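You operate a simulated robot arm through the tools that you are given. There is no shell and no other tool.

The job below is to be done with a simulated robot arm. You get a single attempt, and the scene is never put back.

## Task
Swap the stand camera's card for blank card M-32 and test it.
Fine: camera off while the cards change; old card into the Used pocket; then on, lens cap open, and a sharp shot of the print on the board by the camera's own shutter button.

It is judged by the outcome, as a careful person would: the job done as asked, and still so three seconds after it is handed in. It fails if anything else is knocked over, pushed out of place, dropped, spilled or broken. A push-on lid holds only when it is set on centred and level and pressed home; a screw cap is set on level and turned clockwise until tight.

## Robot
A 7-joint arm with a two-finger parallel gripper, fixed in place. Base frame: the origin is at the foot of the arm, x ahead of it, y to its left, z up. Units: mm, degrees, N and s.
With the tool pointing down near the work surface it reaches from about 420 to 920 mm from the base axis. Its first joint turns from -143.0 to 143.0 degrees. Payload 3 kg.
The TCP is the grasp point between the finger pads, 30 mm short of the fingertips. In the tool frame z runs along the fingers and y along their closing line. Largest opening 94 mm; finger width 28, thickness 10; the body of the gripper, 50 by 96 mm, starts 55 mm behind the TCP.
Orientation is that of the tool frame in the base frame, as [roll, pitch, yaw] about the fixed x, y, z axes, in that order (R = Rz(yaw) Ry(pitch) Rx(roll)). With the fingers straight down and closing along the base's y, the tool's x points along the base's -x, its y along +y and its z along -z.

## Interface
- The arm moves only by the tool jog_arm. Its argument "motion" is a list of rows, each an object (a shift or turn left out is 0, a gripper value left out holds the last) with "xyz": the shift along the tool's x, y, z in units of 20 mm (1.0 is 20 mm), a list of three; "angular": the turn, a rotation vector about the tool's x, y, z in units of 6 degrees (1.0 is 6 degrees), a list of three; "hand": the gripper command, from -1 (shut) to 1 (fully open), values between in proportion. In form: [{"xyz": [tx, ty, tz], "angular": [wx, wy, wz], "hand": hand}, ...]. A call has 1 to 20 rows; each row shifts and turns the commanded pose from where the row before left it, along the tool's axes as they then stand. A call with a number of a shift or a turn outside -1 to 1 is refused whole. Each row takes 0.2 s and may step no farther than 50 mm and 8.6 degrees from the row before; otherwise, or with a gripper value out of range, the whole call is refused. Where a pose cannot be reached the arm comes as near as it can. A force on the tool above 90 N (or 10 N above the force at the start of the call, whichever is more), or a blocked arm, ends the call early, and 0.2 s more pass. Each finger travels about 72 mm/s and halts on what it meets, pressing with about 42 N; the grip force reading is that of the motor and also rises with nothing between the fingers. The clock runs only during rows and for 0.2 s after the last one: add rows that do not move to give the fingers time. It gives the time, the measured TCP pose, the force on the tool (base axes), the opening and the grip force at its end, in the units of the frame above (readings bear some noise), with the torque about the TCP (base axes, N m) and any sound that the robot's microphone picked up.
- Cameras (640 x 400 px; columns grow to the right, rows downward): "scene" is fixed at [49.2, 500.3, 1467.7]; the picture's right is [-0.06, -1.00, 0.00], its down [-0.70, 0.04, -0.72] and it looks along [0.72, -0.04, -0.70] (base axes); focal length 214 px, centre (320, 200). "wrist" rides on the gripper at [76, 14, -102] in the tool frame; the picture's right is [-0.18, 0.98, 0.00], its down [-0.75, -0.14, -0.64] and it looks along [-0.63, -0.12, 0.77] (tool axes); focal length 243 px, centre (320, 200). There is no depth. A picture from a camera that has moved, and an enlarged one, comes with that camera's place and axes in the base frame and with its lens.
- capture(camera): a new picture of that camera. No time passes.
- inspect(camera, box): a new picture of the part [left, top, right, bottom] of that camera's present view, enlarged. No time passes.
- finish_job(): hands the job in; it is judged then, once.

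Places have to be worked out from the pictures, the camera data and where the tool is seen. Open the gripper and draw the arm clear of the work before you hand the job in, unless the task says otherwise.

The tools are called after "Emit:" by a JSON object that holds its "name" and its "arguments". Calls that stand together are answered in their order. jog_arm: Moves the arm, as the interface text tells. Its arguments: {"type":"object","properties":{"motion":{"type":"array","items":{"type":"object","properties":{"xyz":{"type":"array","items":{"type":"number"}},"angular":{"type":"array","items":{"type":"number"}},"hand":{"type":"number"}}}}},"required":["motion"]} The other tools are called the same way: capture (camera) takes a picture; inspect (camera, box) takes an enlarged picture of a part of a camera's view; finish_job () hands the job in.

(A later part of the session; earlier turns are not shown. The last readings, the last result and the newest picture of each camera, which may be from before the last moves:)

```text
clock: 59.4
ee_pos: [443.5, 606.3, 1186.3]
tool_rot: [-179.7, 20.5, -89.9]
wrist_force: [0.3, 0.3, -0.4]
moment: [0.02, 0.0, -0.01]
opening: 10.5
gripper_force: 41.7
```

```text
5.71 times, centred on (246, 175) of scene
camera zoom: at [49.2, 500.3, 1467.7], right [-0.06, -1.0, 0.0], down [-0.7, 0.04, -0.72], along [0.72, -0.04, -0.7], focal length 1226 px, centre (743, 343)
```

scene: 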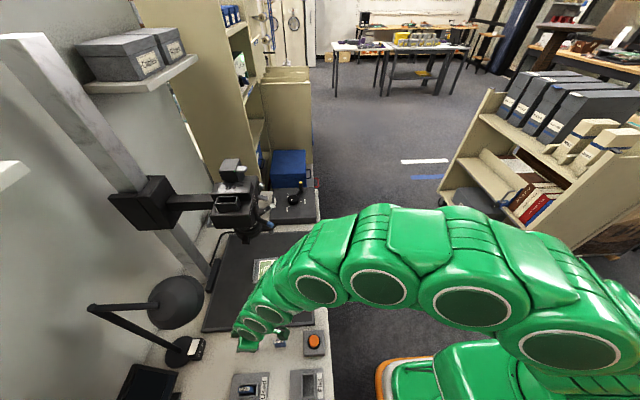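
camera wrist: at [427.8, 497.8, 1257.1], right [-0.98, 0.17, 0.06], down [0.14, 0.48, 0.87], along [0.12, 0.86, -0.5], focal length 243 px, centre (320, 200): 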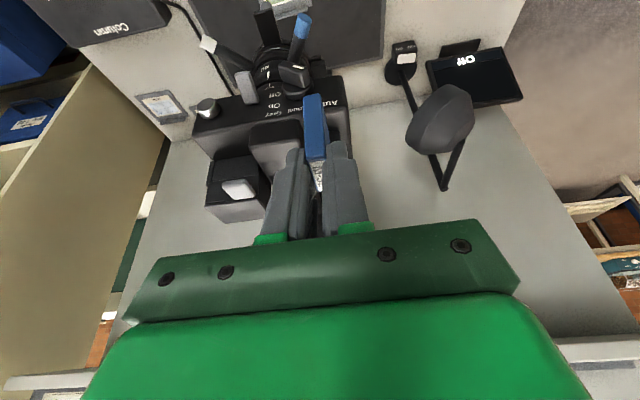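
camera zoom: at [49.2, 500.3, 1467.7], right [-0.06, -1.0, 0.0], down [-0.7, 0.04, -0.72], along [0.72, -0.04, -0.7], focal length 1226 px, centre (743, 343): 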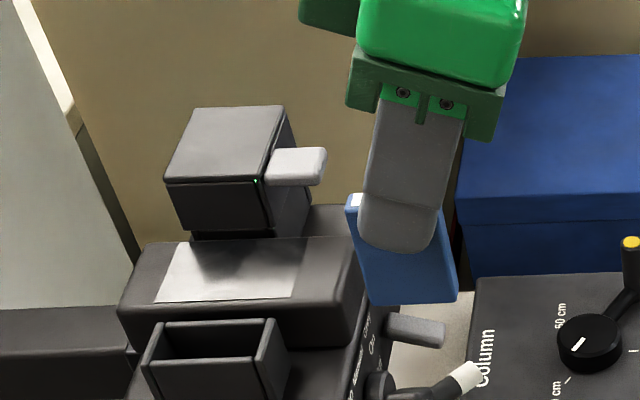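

M-32 is up beside the stand. I'll measure the empty slot's rim from the unobstructed scene view.

Emit:
{"name": "inspect", "arguments": {"camera": "scene", "box": [205, 190, 253, 220]}}

Emit:
{"name": "inspect", "arguments": {"camera": "scene", "box": [240, 165, 288, 195]}}

```text
13.33 times, centred on (229, 205) of scene
camera zoom: at [49.2, 500.3, 1467.7], right [-0.06, -1.0, 0.0], down [-0.7, 0.04, -0.72], along [0.72, -0.04, -0.7], focal length 2860 px, centre (1533, 133)
```

zoom: 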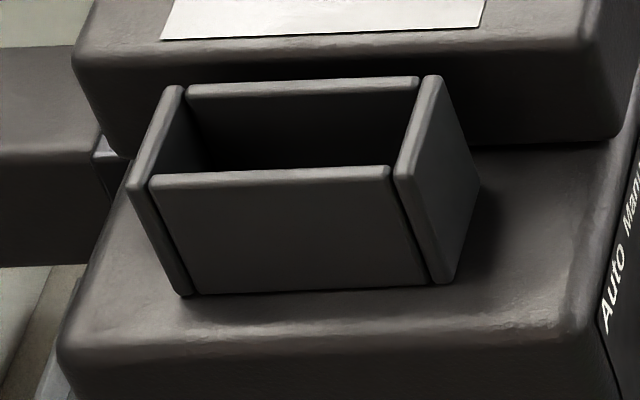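

```text
13.33 times, centred on (264, 180) of scene
camera zoom: at [49.2, 500.3, 1467.7], right [-0.06, -1.0, 0.0], down [-0.7, 0.04, -0.72], along [0.72, -0.04, -0.7], focal length 2860 px, centre (1067, 467)
```

zoom: 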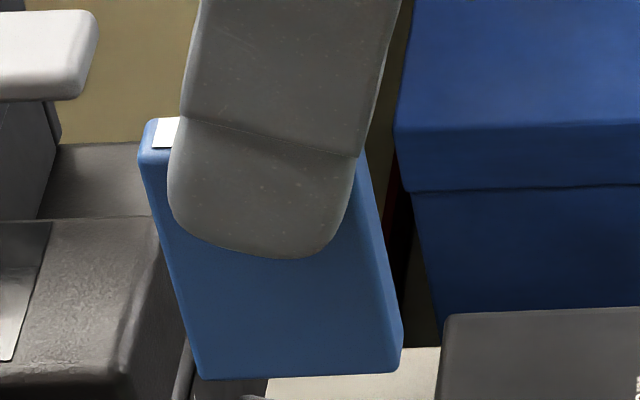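

Checking M-32's predicted position against the picture agrees to under a millimetre. I'll move forward to hover over the slot with the card's bottom about 15 mm above the rim.

Emit:
{"name": "jog_arm", "arguments": {"motion": [{"xyz": [-0.814, -0.01, 0.308]}, {"xyz": [-0.814, -0.01, 0.308]}, {"xyz": [-0.814, -0.01, 0.308]}, {"xyz": [-0.814, -0.01, 0.308]}, {"xyz": [-0.814, -0.01, 0.308]}]}}

Emit:
{"name": "capture", "arguments": {"camera": "wrist"}}

Emit:
{"name": "inspect", "arguments": {"camera": "wrist", "box": [270, 30, 398, 110]}}

Emit:
{"name": "inspect", "arguments": {"camera": "scene", "box": [205, 175, 253, 205]}}

```text
clock: 60.6
ee_pos: [444.9, 693.4, 1185.9]
tool_rot: [-179.7, 20.6, -90.0]
wrist_force: [0.0, 0.3, -0.2]
moment: [0.01, -0.03, 0.01]
opening: 10.6
gripper_force: 42.1
```

```text
taken
camera wrist: at [428.7, 584.4, 1256.4], right [-0.98, 0.17, 0.06], down [0.14, 0.48, 0.87], along [0.12, 0.86, -0.49], focal length 243 px, centre (320, 200)
```

wrist: 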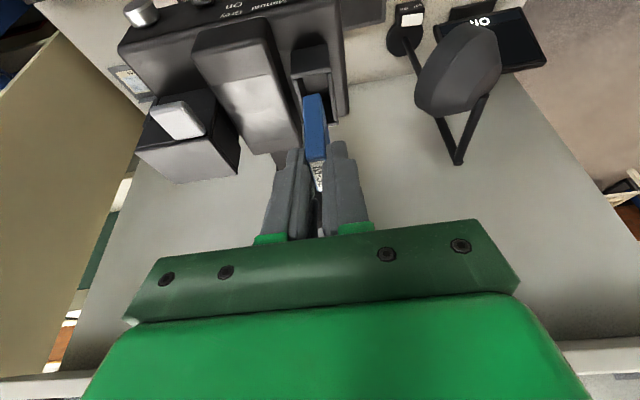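

```text
5.00 times, centred on (334, 70) of wrist
camera zoom: at [428.7, 584.4, 1256.4], right [-0.98, 0.17, 0.06], down [0.14, 0.48, 0.87], along [0.12, 0.86, -0.49], focal length 1213 px, centre (250, 850)
```

zoom: 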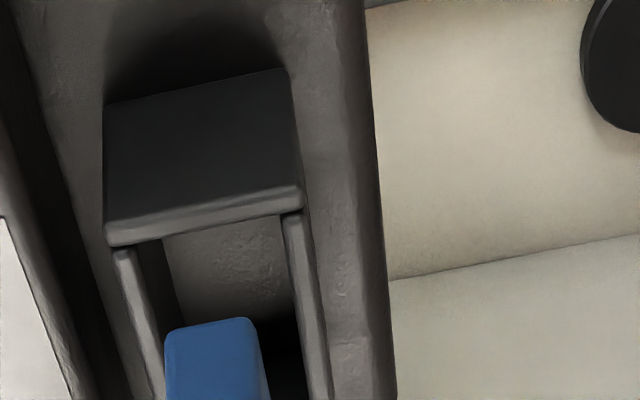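

```text
13.33 times, centred on (229, 190) of scene
camera zoom: at [49.2, 500.3, 1467.7], right [-0.06, -1.0, 0.0], down [-0.7, 0.04, -0.72], along [0.72, -0.04, -0.7], focal length 2860 px, centre (1533, 333)
```

zoom: 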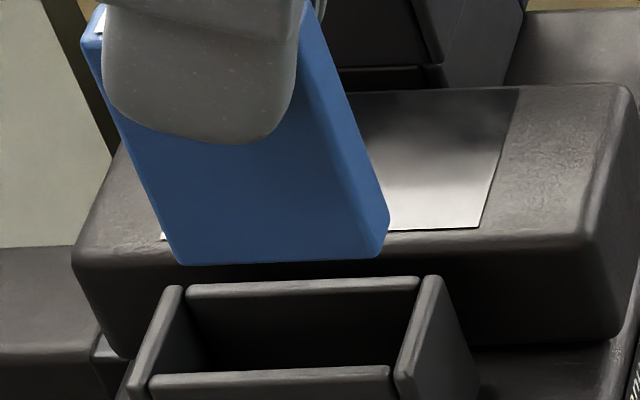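

Relative to the slot, the card is about 1 mm toward +x and 2.4 mm short in y. I'll correct that, lower to just above the rim and check again.

Emit:
{"name": "jog_arm", "arguments": {"motion": [{"xyz": [0.068, 0.0275, 0.349]}, {"xyz": [0.068, 0.0275, 0.349]}]}}

Emit:
{"name": "inspect", "arguments": {"camera": "wrist", "box": [270, 50, 398, 130]}}

Emit:
{"name": "inspect", "arguments": {"camera": "scene", "box": [205, 180, 253, 210]}}

```text
clock: 61.2
ee_pos: [443.7, 695.0, 1172.7]
tool_rot: [-179.6, 20.8, -89.9]
wrist_force: [0.3, -0.6, -0.1]
moment: [-0.01, -0.02, -0.01]
opening: 10.3
gripper_force: 42.0
```

```text
5.00 times, centred on (334, 90) of wrist
camera zoom: at [427.8, 587.2, 1242.7], right [-0.98, 0.17, 0.06], down [0.14, 0.48, 0.87], along [0.12, 0.86, -0.49], focal length 1213 px, centre (250, 750)
```

zoom: 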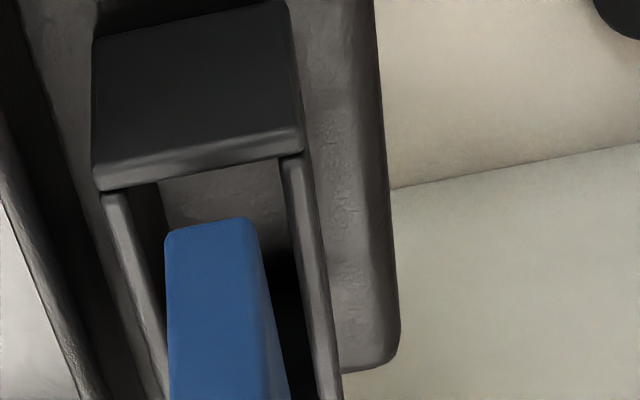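

```text
13.33 times, centred on (229, 195) of scene
camera zoom: at [49.2, 500.3, 1467.7], right [-0.06, -1.0, 0.0], down [-0.7, 0.04, -0.72], along [0.72, -0.04, -0.7], focal length 2860 px, centre (1533, 267)
```

zoom: 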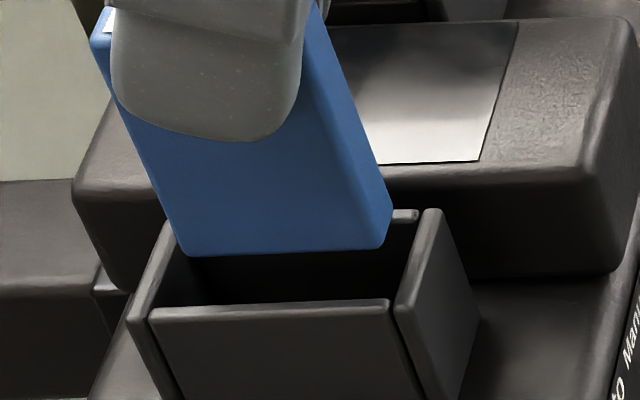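

The card sits within the mouth with gaps all round. I'll lower it 20 mm in.

Emit:
{"name": "jog_arm", "arguments": {"motion": [{"xyz": [0.133, 0.01, 0.468]}, {"xyz": [0.133, 0.01, 0.468]}]}}

Emit:
{"name": "inspect", "arguments": {"camera": "wrist", "box": [270, 80, 398, 160]}}

Emit:
{"name": "inspect", "arguments": {"camera": "scene", "box": [205, 180, 253, 210]}}

```text
clock: 61.8
ee_pos: [443.6, 696.1, 1153.1]
tool_rot: [-179.7, 20.6, -90.1]
wrist_force: [-0.1, 0.3, -0.5]
moment: [-0.02, 0.0, 0.03]
opening: 10.7
gripper_force: 42.2
```

```text
5.00 times, centred on (334, 120) of wrist
camera zoom: at [427.1, 588.2, 1223.0], right [-0.98, 0.17, 0.06], down [0.14, 0.48, 0.87], along [0.12, 0.86, -0.49], focal length 1213 px, centre (250, 600)
```

zoom: 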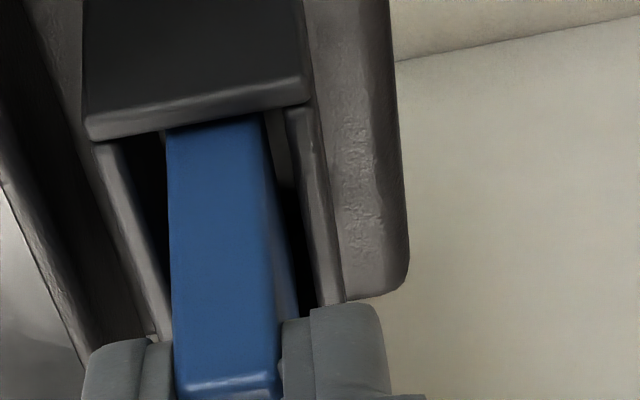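

```text
13.33 times, centred on (229, 195) of scene
camera zoom: at [49.2, 500.3, 1467.7], right [-0.06, -1.0, 0.0], down [-0.7, 0.04, -0.72], along [0.72, -0.04, -0.7], focal length 2860 px, centre (1533, 267)
```

zoom: 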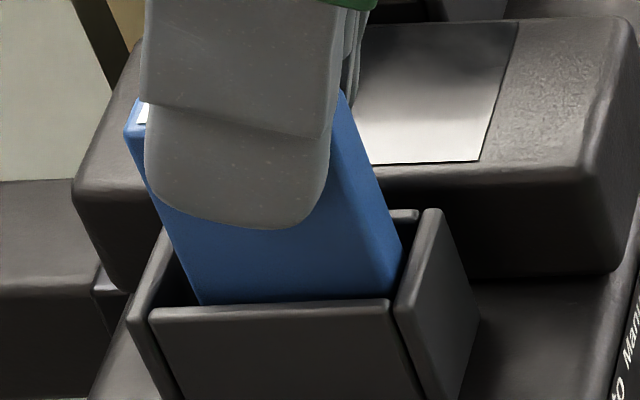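

Entering cleanly, no force. I'll go down 10 mm more in small steps, feeling for the slot's floor.

Emit:
{"name": "jog_arm", "arguments": {"motion": [{"xyz": [0.044, 0, 0.117]}, {"xyz": [0.044, 0, 0.117]}, {"xyz": [0.044, 0, 0.117]}, {"xyz": [0.044, 0, 0.117]}]}}

Emit:
{"name": "inspect", "arguments": {"camera": "scene", "box": [205, 180, 253, 210]}}

```text
clock: 62.8
ee_pos: [443.9, 697.5, 1144.3]
tool_rot: [-179.7, 20.7, -90.0]
wrist_force: [-0.6, -0.1, 0.1]
moment: [0.03, 0.01, -0.02]
opening: 10.8
gripper_force: 41.7
```

```text
13.33 times, centred on (229, 195) of scene
camera zoom: at [49.2, 500.3, 1467.7], right [-0.06, -1.0, 0.0], down [-0.7, 0.04, -0.72], along [0.72, -0.04, -0.7], focal length 2860 px, centre (1533, 267)
```

zoom: 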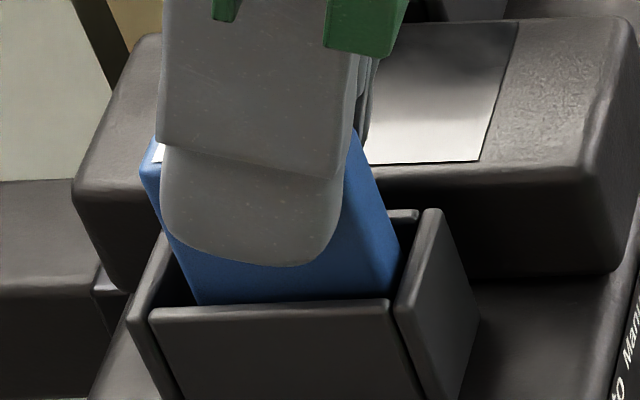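

Emit:
{"name": "jog_arm", "arguments": {"motion": [{"xyz": [0.027, 0, 0.07]}, {"xyz": [0.027, 0, 0.07]}, {"xyz": [0.018, 0, 0.047]}]}}

```text
clock: 63.6
ee_pos: [443.2, 696.1, 1139.3]
tool_rot: [-179.6, 20.8, -89.9]
wrist_force: [0.5, 0.1, -0.9]
moment: [-0.02, 0.02, 0.04]
opening: 10.6
gripper_force: 41.9
```

Emit:
{"name": "inspect", "arguments": {"camera": "scene", "box": [205, 180, 253, 210]}}

Emit:
{"name": "inspect", "arguments": {"camera": "wrist", "box": [270, 100, 398, 180]}}

```text
13.33 times, centred on (229, 195) of scene
camera zoom: at [49.2, 500.3, 1467.7], right [-0.06, -1.0, 0.0], down [-0.7, 0.04, -0.72], along [0.72, -0.04, -0.7], focal length 2860 px, centre (1533, 267)
```

zoom: 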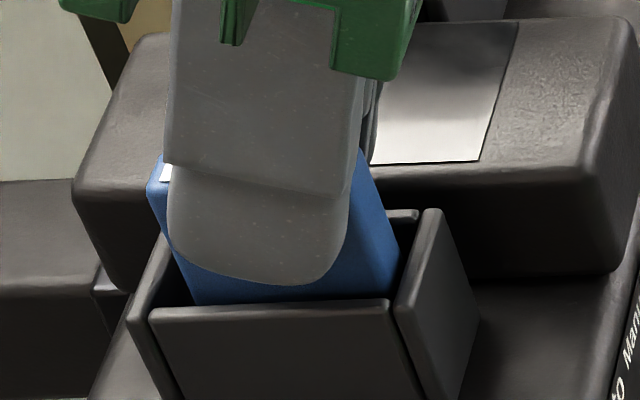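

```text
5.00 times, centred on (334, 140) of wrist
camera zoom: at [426.9, 588.7, 1209.4], right [-0.98, 0.17, 0.06], down [0.14, 0.48, 0.87], along [0.12, 0.86, -0.49], focal length 1213 px, centre (250, 500)
```

zoom: 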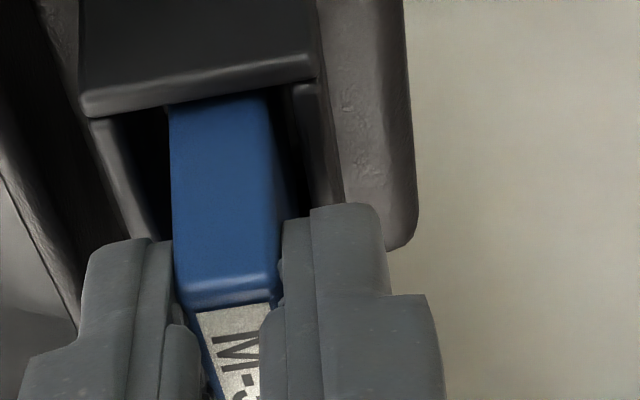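

M-32's top is already level with where M-21's was. I'll release it and rise straight up, checking that it stays seated.

Emit:
{"name": "jog_arm", "arguments": {"motion": [{"xyz": [0.009, 0, 0.023]}, {"hand": -0.2}, {}, {}, {"xyz": [-0.088, 0, -0.234]}, {"xyz": [-0.265, 0, -0.7]}, {"xyz": [-0.265, 0, -0.7]}, {"xyz": [-0.177, 0, -0.467]}]}}

Emit:
{"name": "capture", "arguments": {"camera": "wrist"}}

Emit:
{"name": "inspect", "arguments": {"camera": "wrist", "box": [270, 50, 398, 130]}}

Emit:
{"name": "inspect", "arguments": {"camera": "scene", "box": [205, 180, 253, 210]}}

```text
clock: 65.4
ee_pos: [443.5, 697.4, 1182.8]
tool_rot: [-179.7, 20.6, -89.9]
wrist_force: [0.1, 0.0, -0.3]
moment: [0.01, -0.01, 0.02]
opening: 37.4
gripper_force: 0.1
```

```text
taken
camera wrist: at [427.0, 588.5, 1253.9], right [-0.98, 0.17, 0.06], down [0.14, 0.48, 0.87], along [0.12, 0.86, -0.49], focal length 243 px, centre (320, 200)
```

wrist: 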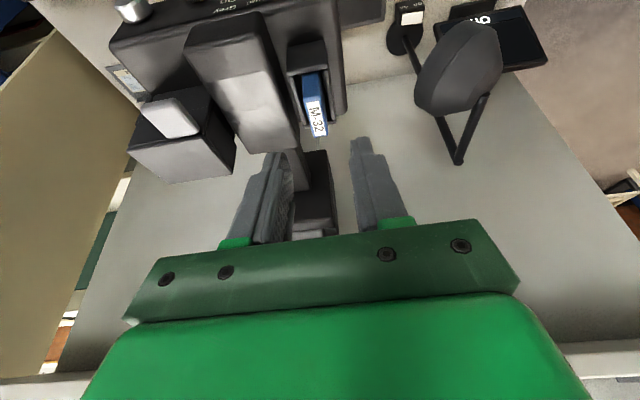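

```text
5.00 times, centred on (334, 90) of wrist
camera zoom: at [427.0, 588.5, 1253.9], right [-0.98, 0.17, 0.06], down [0.14, 0.48, 0.87], along [0.12, 0.86, -0.49], focal length 1213 px, centre (250, 750)
```

zoom: 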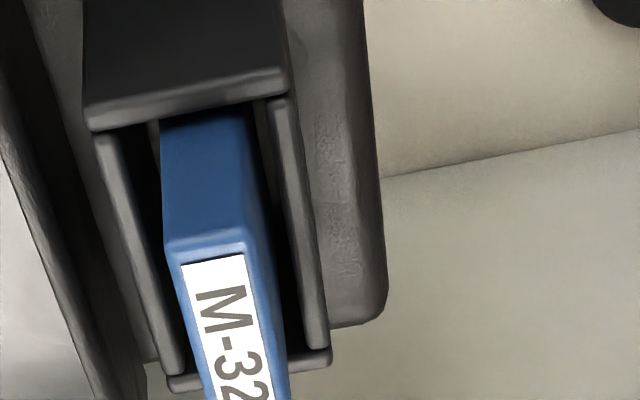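

```text
13.33 times, centred on (229, 195) of scene
camera zoom: at [49.2, 500.3, 1467.7], right [-0.06, -1.0, 0.0], down [-0.7, 0.04, -0.72], along [0.72, -0.04, -0.7], focal length 2860 px, centre (1533, 267)
```

zoom: 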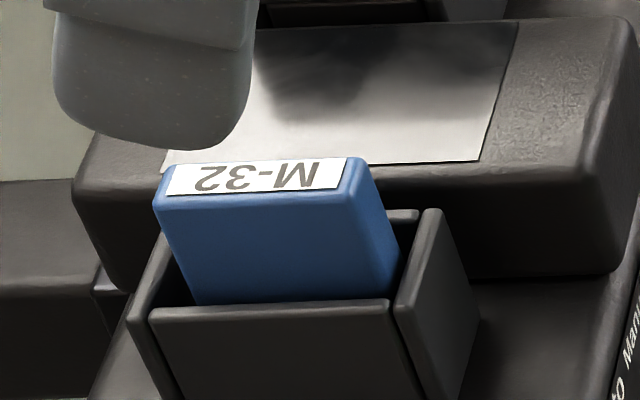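

M-32 is seated upright in the slot. Next I back away, shut the fingers and turn the tool horizontal (pointing +y) to flip the power toggle up from below.

Emit:
{"name": "jog_arm", "arguments": {"motion": [{"xyz": [0.916, 0, -0.346]}, {"xyz": [0.916, 0, -0.346]}, {"xyz": [0.916, 0, -0.346]}, {"xyz": [0.916, 0, -0.346]}, {"xyz": [0.916, 0, -0.346]}, {"xyz": [0.916, 0, -0.346]}, {"xyz": [0.916, 0, -0.346], "hand": -1}, {"xyz": [0, -0.29, 0], "angular": [0, -0.964, 0]}, {"xyz": [0, -0.29, 0], "angular": [0, -0.964, 0]}, {"xyz": [0, -0.29, 0], "angular": [0, -0.964, 0]}, {"xyz": [0, -0.29, 0], "angular": [0, -0.964, 0]}, {"xyz": [0, -0.29, 0], "angular": [0, -0.964, 0]}, {"xyz": [0, -0.29, 0], "angular": [0, -0.964, 0]}, {"xyz": [0, -0.29, 0], "angular": [0, -0.964, 0]}, {"xyz": [0, -0.29, 0], "angular": [0, -0.964, 0]}, {"xyz": [0, -0.29, 0], "angular": [0, -0.964, 0]}, {"xyz": [0, -0.29, 0], "angular": [0, -0.964, 0]}, {"xyz": [0, -0.29, 0], "angular": [0, -0.964, 0]}, {"xyz": [0, -0.29, 0], "angular": [0, -0.964, 0]}]}}

Emit:
{"name": "capture", "arguments": {"camera": "scene"}}

```text
clock: 69.4
ee_pos: [512.8, 559.8, 1182.1]
tool_rot: [-78.0, 89.7, 11.9]
wrist_force: [0.0, -0.5, 0.9]
moment: [0.0, 0.0, -0.03]
opening: 0.1
gripper_force: 32.8
```

```text
taken
```

scene: 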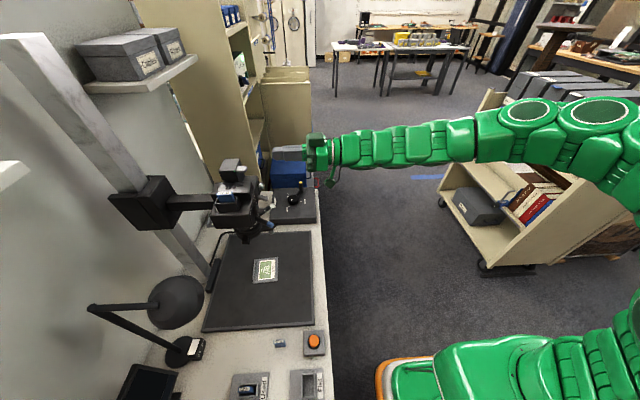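

Tool is horizontal. I'll descend to below the toggle's height, still clear of the camera, and look.

Emit:
{"name": "jog_arm", "arguments": {"motion": [{"xyz": [0.91, 0, 0]}, {"xyz": [0.91, 0, 0]}, {"xyz": [0.91, 0, 0]}, {"xyz": [0.91, 0, 0]}, {"xyz": [0.91, 0, 0]}, {"xyz": [0.91, 0, 0]}, {"xyz": [0.91, 0, 0]}, {"xyz": [0.91, 0, 0]}, {"xyz": [0.91, 0, 0]}, {"xyz": [0.91, 0, 0]}]}}

Emit:
{"name": "capture", "arguments": {"camera": "wrist"}}

Emit:
{"name": "inspect", "arguments": {"camera": "scene", "box": [210, 160, 322, 230]}}

```text
clock: 71.6
ee_pos: [512.1, 558.9, 1001.9]
tool_rot: [-77.0, 89.8, 12.9]
wrist_force: [-0.4, 0.4, -0.2]
moment: [-0.01, 0.02, -0.01]
opening: 0.0
gripper_force: 33.0
```

```text
taken
camera wrist: at [498.2, 456.6, 927.4], right [-0.98, 0.0, 0.18], down [0.14, -0.64, 0.75], along [0.12, 0.77, 0.63], focal length 243 px, centre (320, 200)
```

wrist: 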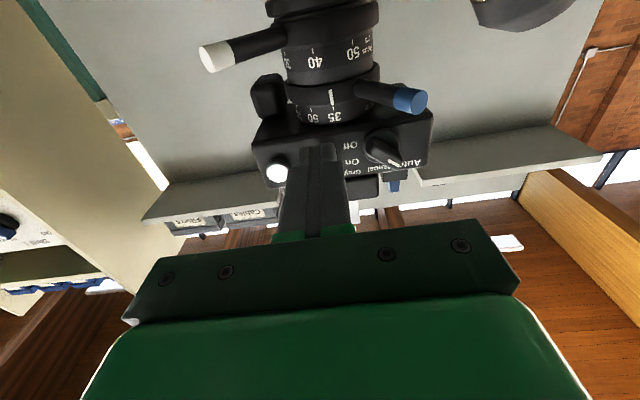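

```text
5.71 times, centred on (266, 195) of scene
camera zoom: at [49.2, 500.3, 1467.7], right [-0.06, -1.0, 0.0], down [-0.7, 0.04, -0.72], along [0.72, -0.04, -0.7], focal length 1226 px, centre (629, 229)
```

zoom: 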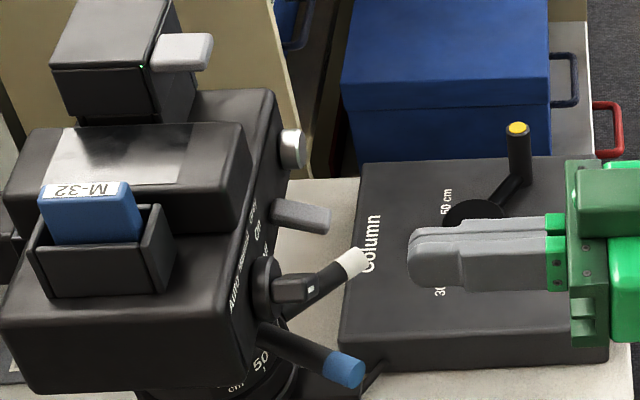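

The toggle hangs in its Off position with its tip near (512, 630, 1032). I'll slide the fingers in underneath it at z 1002, then raise gently.

Emit:
{"name": "jog_arm", "arguments": {"motion": [{"xyz": [0, 0, 0.85]}, {"xyz": [0, 0, 0.85]}, {"xyz": [0, 0, 0.85]}]}}

Emit:
{"name": "inspect", "arguments": {"camera": "scene", "box": [230, 170, 310, 220]}}

Emit:
{"name": "capture", "arguments": {"camera": "wrist"}}

```text
clock: 72.4
ee_pos: [513.3, 611.5, 1001.9]
tool_rot: [-93.9, 89.6, -4.0]
wrist_force: [0.4, 0.7, 0.3]
moment: [-0.03, -0.02, -0.02]
opening: 0.0
gripper_force: 33.3
```

```text
8.00 times, centred on (270, 195) of scene
camera zoom: at [49.2, 500.3, 1467.7], right [-0.06, -1.0, 0.0], down [-0.7, 0.04, -0.72], along [0.72, -0.04, -0.7], focal length 1716 px, centre (720, 240)
```

zoom: 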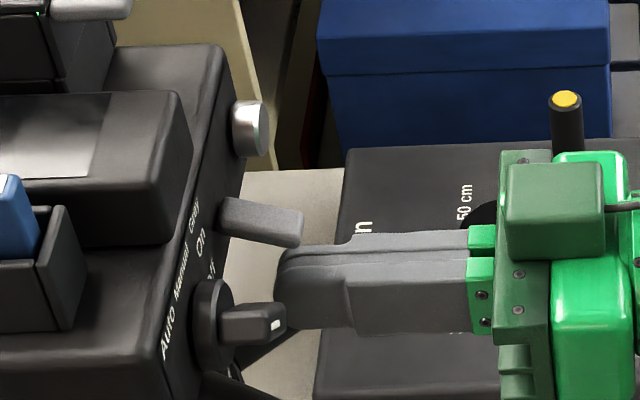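

```text
taken
camera wrist: at [498.6, 507.6, 926.5], right [-0.98, 0.0, 0.18], down [0.13, -0.64, 0.75], along [0.12, 0.77, 0.63], focal length 243 px, centre (320, 200)
```

wrist: 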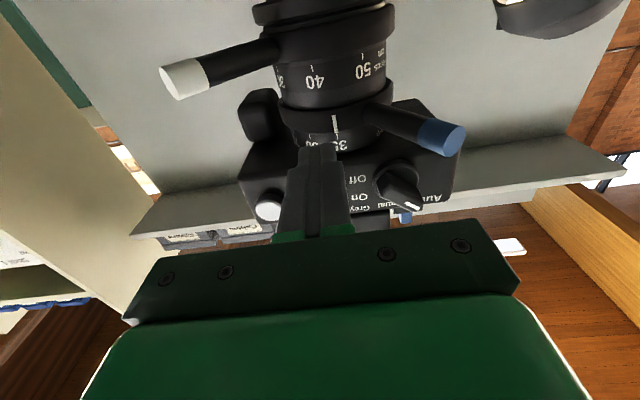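

Emit:
{"name": "jog_arm", "arguments": {"motion": [{"xyz": [-0.2, 0, 0]}, {"xyz": [-0.2, 0, 0]}, {"xyz": [-0.2, 0, 0]}, {"xyz": [-0.2, 0, 0]}, {"xyz": [-0.15, 0, 0]}]}}

Emit:
{"name": "inspect", "arguments": {"camera": "scene", "box": [230, 170, 310, 220]}}

```text
clock: 73.6
ee_pos: [513.3, 610.3, 1020.3]
tool_rot: [-84.4, 89.7, 5.4]
wrist_force: [0.9, 0.8, -0.2]
moment: [0.0, 0.01, -0.01]
opening: 0.0
gripper_force: 33.0
```

```text
8.00 times, centred on (270, 195) of scene
camera zoom: at [49.2, 500.3, 1467.7], right [-0.06, -1.0, 0.0], down [-0.7, 0.04, -0.72], along [0.72, -0.04, -0.7], focal length 1716 px, centre (720, 240)
```

zoom: 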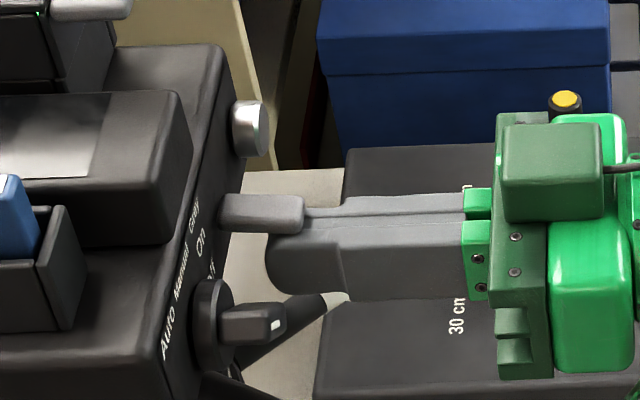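

The toggle is swinging up. I'll continue a little further and check the monitor.

Emit:
{"name": "jog_arm", "arguments": {"motion": [{"xyz": [-0.15, 0, 0]}, {"xyz": [-0.15, 0, 0]}, {"xyz": [-0.15, 0, 0]}]}}

Emit:
{"name": "inspect", "arguments": {"camera": "scene", "box": [230, 170, 310, 220]}}

Emit:
{"name": "inspect", "arguments": {"camera": "scene", "box": [100, 350, 180, 400]}}

```text
clock: 74.4
ee_pos: [513.3, 610.5, 1028.9]
tool_rot: [-90.4, 89.7, -0.5]
wrist_force: [0.3, 0.3, -1.0]
moment: [-0.04, -0.02, 0.03]
opening: 0.0
gripper_force: 33.5
```

```text
8.00 times, centred on (270, 195) of scene
camera zoom: at [49.2, 500.3, 1467.7], right [-0.06, -1.0, 0.0], down [-0.7, 0.04, -0.72], along [0.72, -0.04, -0.7], focal length 1716 px, centre (720, 240)
```

zoom: 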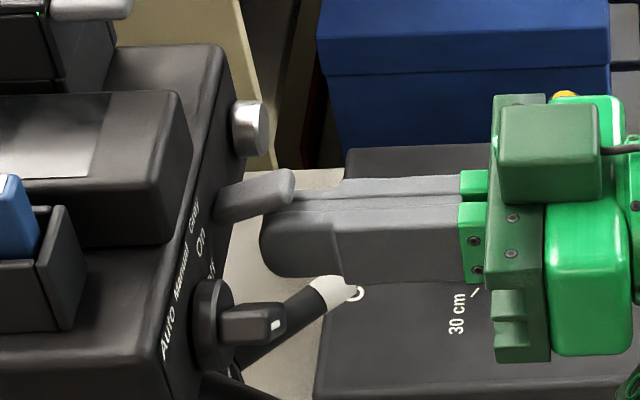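

```text
8.00 times, centred on (140, 375) of scene
camera zoom: at [49.2, 500.3, 1467.7], right [-0.06, -1.0, 0.0], down [-0.7, 0.04, -0.72], along [0.72, -0.04, -0.7], focal length 1716 px, centre (1760, -1200)
```

zoom: 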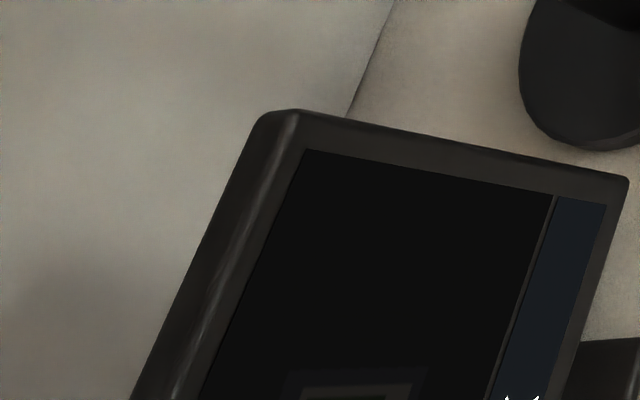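

The toggle is up and the monitor is live again. I'll slide the fingers back out and confirm the toggle stays.

Emit:
{"name": "jog_arm", "arguments": {"motion": [{"xyz": [0.1, 0, -0.5]}, {"xyz": [0.1, 0, -1]}, {"xyz": [0, 0, -1]}, {"xyz": [0, 0, -1]}]}}

Emit:
{"name": "inspect", "arguments": {"camera": "scene", "box": [230, 170, 310, 220]}}

Emit:
{"name": "capture", "arguments": {"camera": "wrist"}}

```text
clock: 75.4
ee_pos: [513.3, 540.4, 1026.2]
tool_rot: [-88.8, 89.7, 1.1]
wrist_force: [0.9, -0.7, -0.1]
moment: [0.01, 0.03, -0.02]
opening: 0.2
gripper_force: 33.2
```

```text
8.00 times, centred on (270, 195) of scene
camera zoom: at [49.2, 500.3, 1467.7], right [-0.06, -1.0, 0.0], down [-0.7, 0.04, -0.72], along [0.72, -0.04, -0.7], focal length 1716 px, centre (720, 240)
```

zoom: 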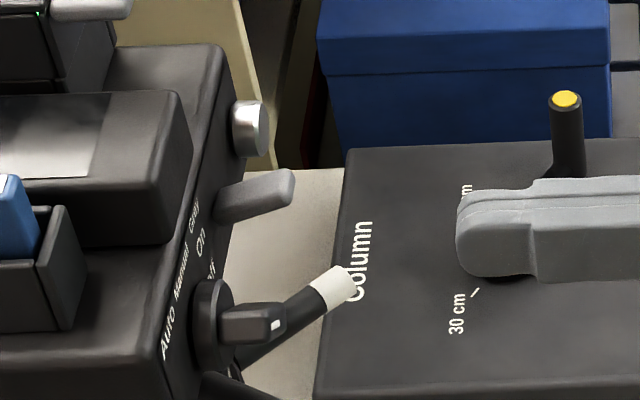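

```text
taken
camera wrist: at [498.5, 437.0, 951.0], right [-0.98, 0.0, 0.18], down [0.14, -0.64, 0.75], along [0.12, 0.77, 0.63], focal length 243 px, centre (320, 200)
```

wrist: 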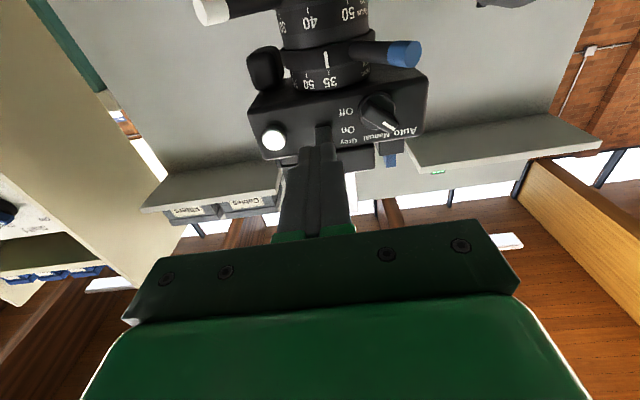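

Camera is on. Now I'll go down to the lens cap's level to study its hinge and post.

Emit:
{"name": "jog_arm", "arguments": {"motion": [{"xyz": [0.95, 0, 0]}, {"xyz": [0.95, 0, 0]}, {"xyz": [0.95, 0, 0]}, {"xyz": [0.95, 0, 0]}, {"xyz": [0.95, 0, 0]}, {"xyz": [0.95, 0, 0]}, {"xyz": [0.95, 0, 0]}]}}

Emit:
{"name": "capture", "arguments": {"camera": "wrist"}}

Emit:
{"name": "inspect", "arguments": {"camera": "wrist", "box": [240, 0, 400, 100]}}

Emit:
{"name": "inspect", "arguments": {"camera": "scene", "box": [210, 200, 306, 260]}}

```text
clock: 77.0
ee_pos: [514.5, 539.8, 891.1]
tool_rot: [-92.8, 89.7, -3.0]
wrist_force: [0.2, -0.3, 0.0]
moment: [-0.04, 0.01, 0.03]
opening: 0.2
gripper_force: 33.1
```

```text
taken
camera wrist: at [499.1, 436.8, 816.9], right [-0.98, 0.0, 0.18], down [0.14, -0.64, 0.75], along [0.12, 0.77, 0.63], focal length 243 px, centre (320, 200)
```

wrist: 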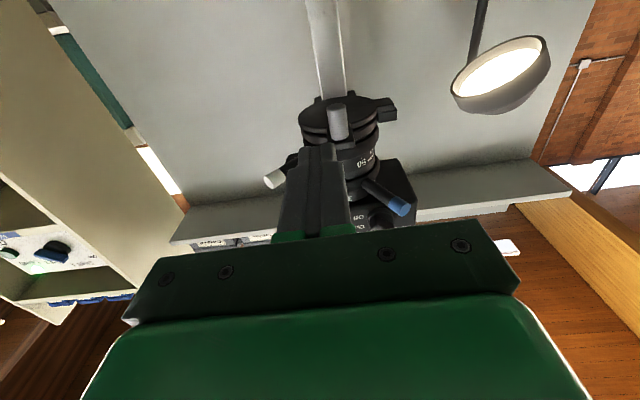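

```text
4.00 times, centred on (320, 50) of wrist
camera zoom: at [499.1, 436.8, 816.9], right [-0.98, 0.0, 0.18], down [0.14, -0.64, 0.75], along [0.12, 0.77, 0.63], focal length 970 px, centre (320, 800)
```

zoom: 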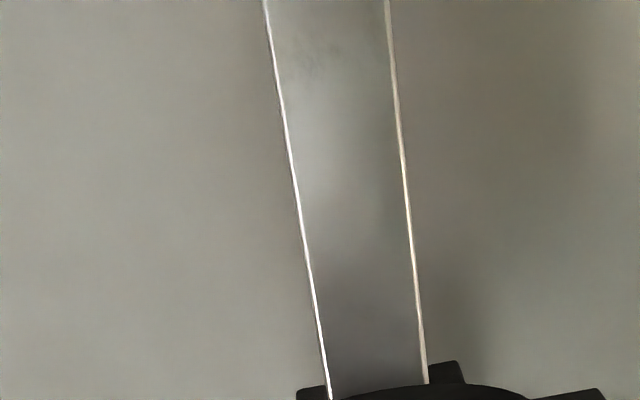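

```text
6.67 times, centred on (258, 230) of scene
camera zoom: at [49.2, 500.3, 1467.7], right [-0.06, -1.0, 0.0], down [-0.7, 0.04, -0.72], along [0.72, -0.04, -0.7], focal length 1430 px, centre (733, 0)
```

zoom: 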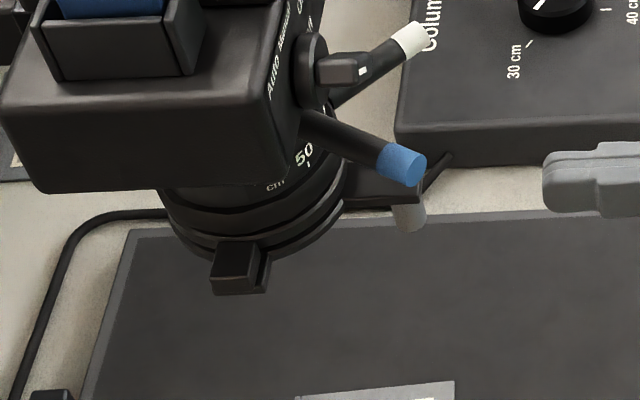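

Emit:
{"name": "inspect", "arguments": {"camera": "wrist", "box": [276, 80, 420, 170]}}

Emit:
{"name": "inspect", "arguments": {"camera": "scene", "box": [230, 215, 294, 255]}}

```text
4.44 times, centred on (348, 125) of wrist
camera zoom: at [499.1, 436.8, 816.9], right [-0.98, 0.0, 0.18], down [0.14, -0.64, 0.75], along [0.12, 0.77, 0.63], focal length 1078 px, centre (196, 533)
```

zoom: 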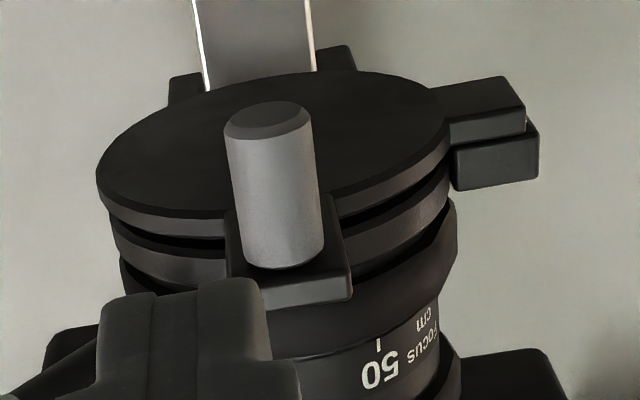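

```text
10.00 times, centred on (262, 235) of scene
camera zoom: at [49.2, 500.3, 1467.7], right [-0.06, -1.0, 0.0], down [-0.7, 0.04, -0.72], along [0.72, -0.04, -0.7], focal length 2145 px, centre (900, -150)
```

zoom: 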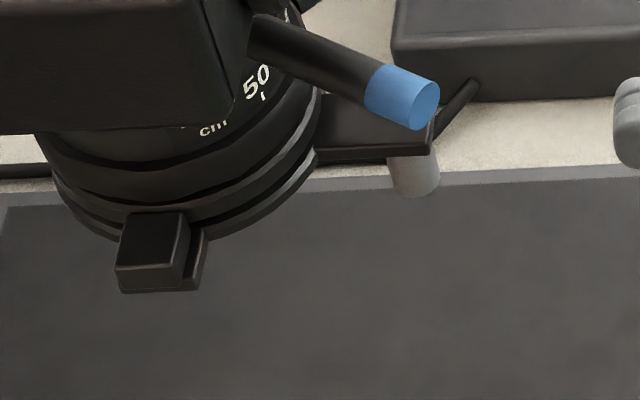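

The cap is a disc with a lug stacked on a lug of the lens ring at the −x side — a vertical pivot near (442, 700) — and a 16 mm post at about (499, 636), z 885–914. I'll open to 40 mm and straddle the post from the front, below its tab.

Emit:
{"name": "jog_arm", "arguments": {"motion": [{"xyz": [-0.1, 0.4, 0], "hand": -0.15}, {"xyz": [0, 0.4, 0]}, {}, {"xyz": [0, 0, 0.8]}, {"xyz": [0, 0, 0.8]}, {"xyz": [0, 0, 0.8]}, {"xyz": [0, 0, 0.8]}, {"xyz": [0, 0, 0.8]}]}}

Emit:
{"name": "capture", "arguments": {"camera": "wrist"}}

Emit:
{"name": "inspect", "arguments": {"camera": "scene", "box": [220, 205, 300, 255]}}

```text
clock: 78.8
ee_pos: [498.6, 622.4, 894.9]
tool_rot: [-90.5, 89.7, -0.4]
wrist_force: [0.6, -0.4, 0.2]
moment: [-0.01, 0.01, -0.02]
opening: 39.8
gripper_force: 0.1
```

```text
taken
camera wrist: at [482.9, 518.4, 819.2], right [-0.98, 0.0, 0.18], down [0.14, -0.64, 0.75], along [0.12, 0.77, 0.63], focal length 243 px, centre (320, 200)
```

wrist: 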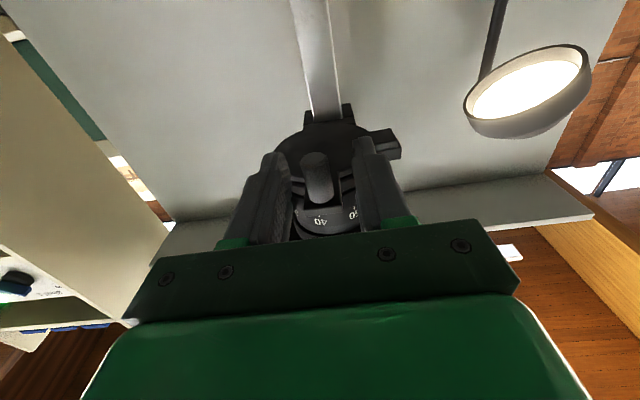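

```text
8.00 times, centred on (260, 230) of scene
camera zoom: at [49.2, 500.3, 1467.7], right [-0.06, -1.0, 0.0], down [-0.7, 0.04, -0.72], along [0.72, -0.04, -0.7], focal length 1716 px, centre (800, -40)
```

zoom: 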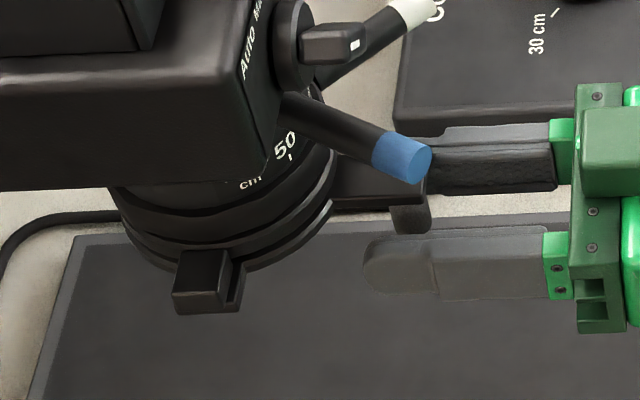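

The post is between the fingers. I'll push it toward −x (clockwise from above) gently and watch the force.

Emit:
{"name": "jog_arm", "arguments": {"motion": [{"xyz": [0, 0.25, 0]}, {"xyz": [0, 0.25, 0]}, {"xyz": [0, 0.2, 0]}, {"xyz": [0, 0.2, 0]}, {"xyz": [0, 0.2, 0]}]}}

Emit:
{"name": "capture", "arguments": {"camera": "wrist"}}

Emit:
{"name": "inspect", "arguments": {"camera": "scene", "box": [220, 205, 300, 255]}}

```text
clock: 80.0
ee_pos: [475.4, 620.6, 894.4]
tool_rot: [-81.7, 89.6, 8.2]
wrist_force: [1.2, -1.8, -0.6]
moment: [0.02, 0.03, -0.01]
opening: 41.2
gripper_force: 1.1
```

```text
taken
camera wrist: at [461.2, 517.3, 819.6], right [-0.98, 0.0, 0.18], down [0.14, -0.64, 0.75], along [0.12, 0.77, 0.63], focal length 243 px, centre (320, 200)
```

wrist: 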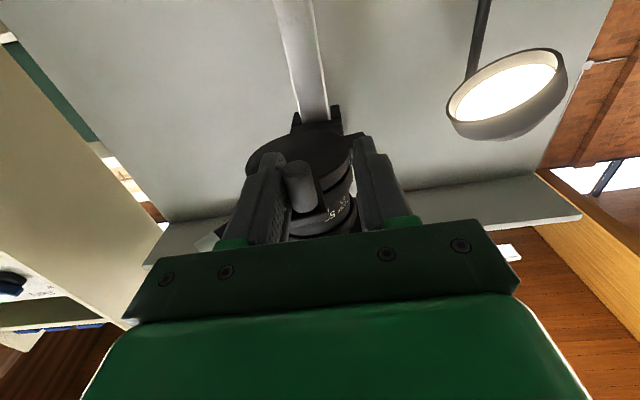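

```text
8.00 times, centred on (260, 230) of scene
camera zoom: at [49.2, 500.3, 1467.7], right [-0.06, -1.0, 0.0], down [-0.7, 0.04, -0.72], along [0.72, -0.04, -0.7], focal length 1716 px, centre (800, -40)
```

zoom: 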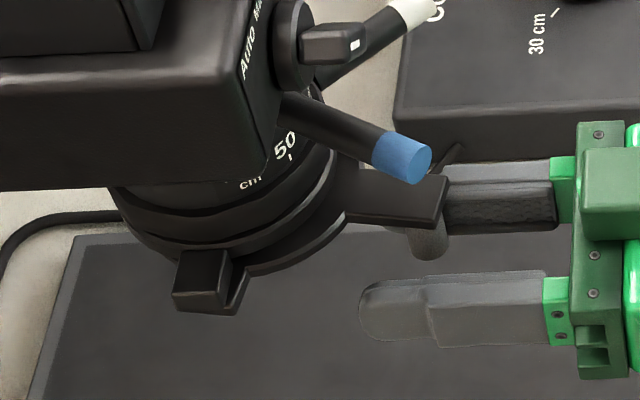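

The cap swings freely that way. I'll carry on in −x.

Emit:
{"name": "jog_arm", "arguments": {"motion": [{"xyz": [0, 0.4, 0]}, {"xyz": [0, 0.4, 0]}, {"xyz": [0, 0.4, 0]}, {"xyz": [0, 0.4, 0]}, {"xyz": [0, 0.4, 0]}, {"xyz": [0, 0.4, 0]}, {"xyz": [0, 0.4, 0]}]}}

Emit:
{"name": "capture", "arguments": {"camera": "wrist"}}

Emit:
{"name": "inspect", "arguments": {"camera": "scene", "box": [220, 205, 300, 255]}}

```text
clock: 81.6
ee_pos: [463.1, 640.3, 897.0]
tool_rot: [-96.6, 89.8, -6.4]
wrist_force: [0.4, -1.6, -1.2]
moment: [0.01, 0.01, -0.01]
opening: 40.4
gripper_force: 0.1
out of reach, approached as far as the arm can: row 1, 2, 3, 4, 5, 6, 7
```

```text
taken
camera wrist: at [448.9, 536.9, 822.1], right [-0.98, 0.0, 0.18], down [0.14, -0.64, 0.75], along [0.11, 0.77, 0.63], focal length 243 px, centre (320, 200)
```

wrist: 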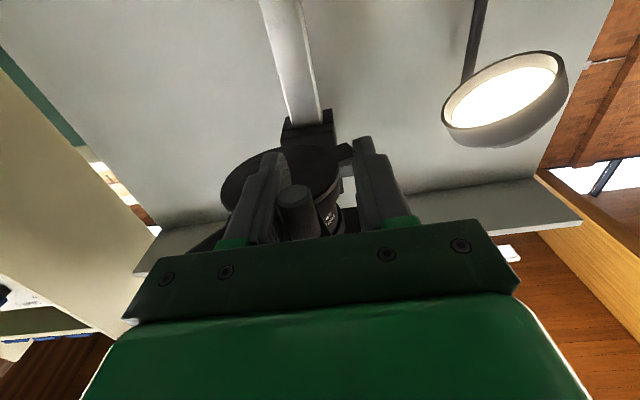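

```text
8.00 times, centred on (260, 230) of scene
camera zoom: at [49.2, 500.3, 1467.7], right [-0.06, -1.0, 0.0], down [-0.7, 0.04, -0.72], along [0.72, -0.04, -0.7], focal length 1716 px, centre (800, -40)
```

zoom: 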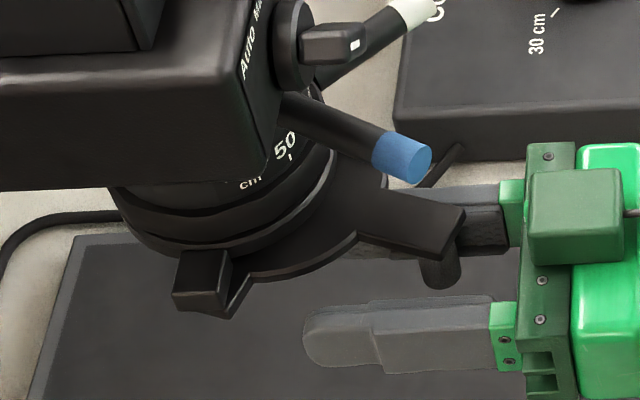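

The cap is swinging open but the arm ran into a posture limit with the tool pointing straight +y (and drifted forward). I'll draw back 18 mm and yaw the tool 25° so the wrist has room, keeping the post between the fingers.

Emit:
{"name": "jog_arm", "arguments": {"motion": [{"xyz": [0, 0, -0.45]}, {"xyz": [0, 0, -0.45]}, {"angular": [-1, 0, 0]}, {"angular": [-1, 0, 0]}, {"angular": [-1, 0, 0]}, {"angular": [-1, 0, 0]}, {"angular": [-0.17, 0, 0]}]}}

Emit:
{"name": "capture", "arguments": {"camera": "wrist"}}

Emit:
{"name": "inspect", "arguments": {"camera": "scene", "box": [220, 205, 300, 255]}}

```text
clock: 83.2
ee_pos: [469.6, 624.9, 896.9]
tool_rot: [-121.2, 89.6, -6.2]
wrist_force: [-0.2, 0.5, 0.3]
moment: [0.0, 0.03, -0.02]
opening: 40.0
gripper_force: 0.0
out of reach, approached as far as the arm can: row 1, 2
```

```text
taken
camera wrist: at [499.5, 524.5, 822.2], right [-0.89, -0.42, 0.18], down [0.39, -0.52, 0.76], along [-0.22, 0.75, 0.63], focal length 243 px, centre (320, 200)
```

wrist: 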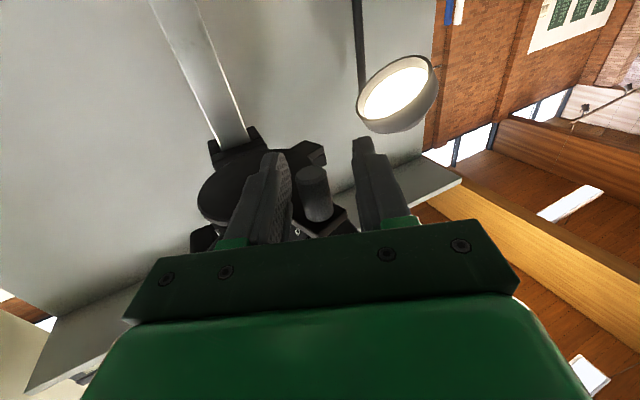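

```text
8.00 times, centred on (260, 230) of scene
camera zoom: at [49.2, 500.3, 1467.7], right [-0.06, -1.0, 0.0], down [-0.7, 0.04, -0.72], along [0.72, -0.04, -0.7], focal length 1716 px, centre (800, -40)
```

zoom: 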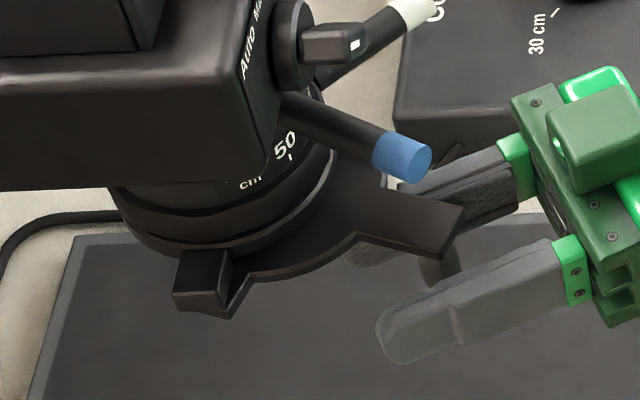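

Emit:
{"name": "jog_arm", "arguments": {"motion": [{"xyz": [0, 0.408, 0.19]}, {"xyz": [0, 0.408, 0.19]}, {"xyz": [0, 0.408, 0.19]}, {"xyz": [0, 0.408, 0.19]}, {"xyz": [0, 0.408, 0.19]}, {"xyz": [0, 0.408, 0.19]}]}}

Emit:
{"name": "capture", "arguments": {"camera": "wrist"}}

Emit:
{"name": "inspect", "arguments": {"camera": "scene", "box": [220, 205, 300, 255]}}

```text
clock: 84.6
ee_pos: [415.8, 623.8, 898.4]
tool_rot: [-110.2, 89.7, 4.6]
wrist_force: [-0.3, -0.2, 0.0]
moment: [0.01, 0.03, 0.02]
opening: 40.1
gripper_force: 0.2
```

```text
taken
camera wrist: at [444.4, 524.3, 821.9], right [-0.89, -0.42, 0.18], down [0.4, -0.52, 0.76], along [-0.22, 0.74, 0.63], focal length 243 px, centre (320, 200)
```

wrist: 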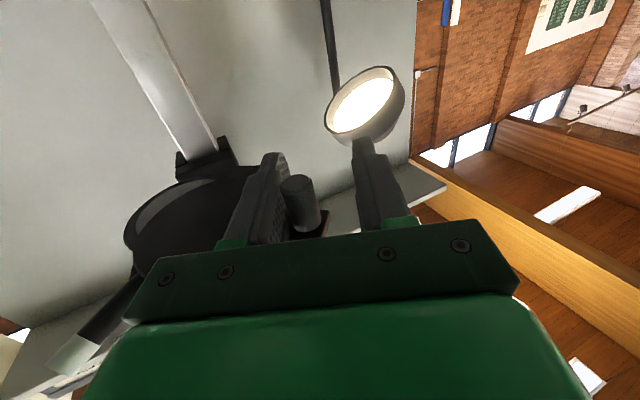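

```text
8.00 times, centred on (260, 230) of scene
camera zoom: at [49.2, 500.3, 1467.7], right [-0.06, -1.0, 0.0], down [-0.7, 0.04, -0.72], along [0.72, -0.04, -0.7], focal length 1716 px, centre (800, -40)
```

zoom: 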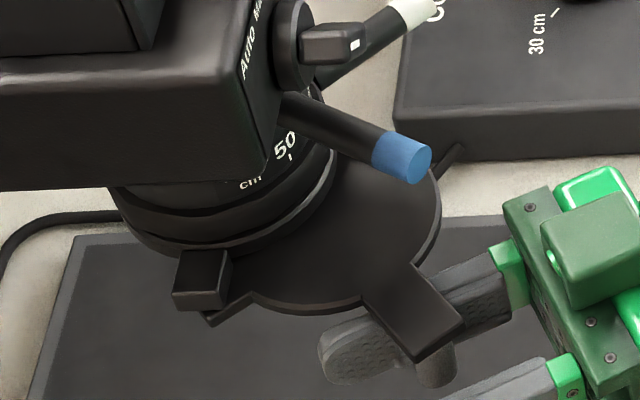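

Emit:
{"name": "jog_arm", "arguments": {"motion": [{"xyz": [0, 0.4, 0.24]}, {"xyz": [0, 0.4, 0.24]}, {"xyz": [0, 0.4, 0.26]}, {"xyz": [0, 0.4, 0.28]}, {"xyz": [0, 0.4, 0.3]}]}}

Emit:
{"name": "capture", "arguments": {"camera": "wrist"}}

Emit:
{"name": "inspect", "arguments": {"camera": "scene", "box": [220, 205, 300, 255]}}

Emit:
{"name": "inspect", "arguments": {"camera": "scene", "box": [100, 340, 196, 400]}}

```text
clock: 85.8
ee_pos: [368.6, 631.4, 896.5]
tool_rot: [-104.8, 89.7, 10.0]
wrist_force: [15.3, 12.9, 1.8]
moment: [-0.02, 0.06, -0.03]
opening: 50.8
gripper_force: 9.6
```

```text
taken
camera wrist: at [397.8, 531.4, 821.8], right [-0.89, -0.41, 0.18], down [0.39, -0.52, 0.76], along [-0.22, 0.74, 0.63], focal length 243 px, centre (320, 200)
```

wrist: 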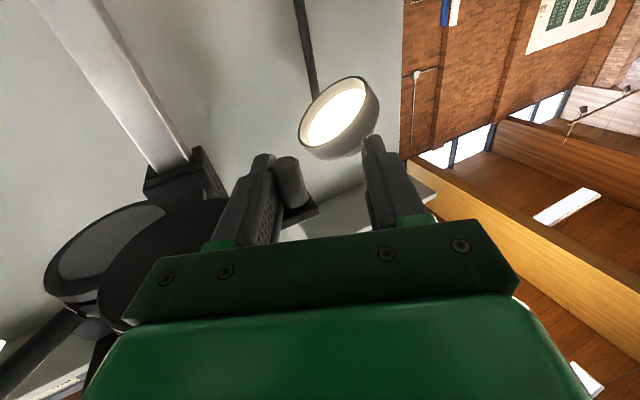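

```text
8.00 times, centred on (260, 230) of scene
camera zoom: at [49.2, 500.3, 1467.7], right [-0.06, -1.0, 0.0], down [-0.7, 0.04, -0.72], along [0.72, -0.04, -0.7], focal length 1716 px, centre (800, -40)
```

zoom: 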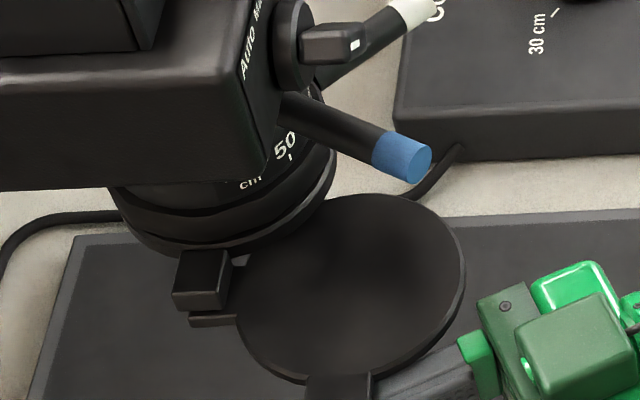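

```text
6.67 times, centred on (148, 370) of scene
camera zoom: at [49.2, 500.3, 1467.7], right [-0.06, -1.0, 0.0], down [-0.7, 0.04, -0.72], along [0.72, -0.04, -0.7], focal length 1430 px, centre (1467, -933)
```

zoom: 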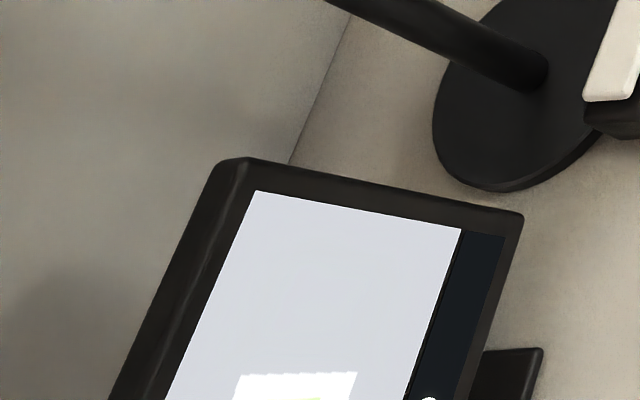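

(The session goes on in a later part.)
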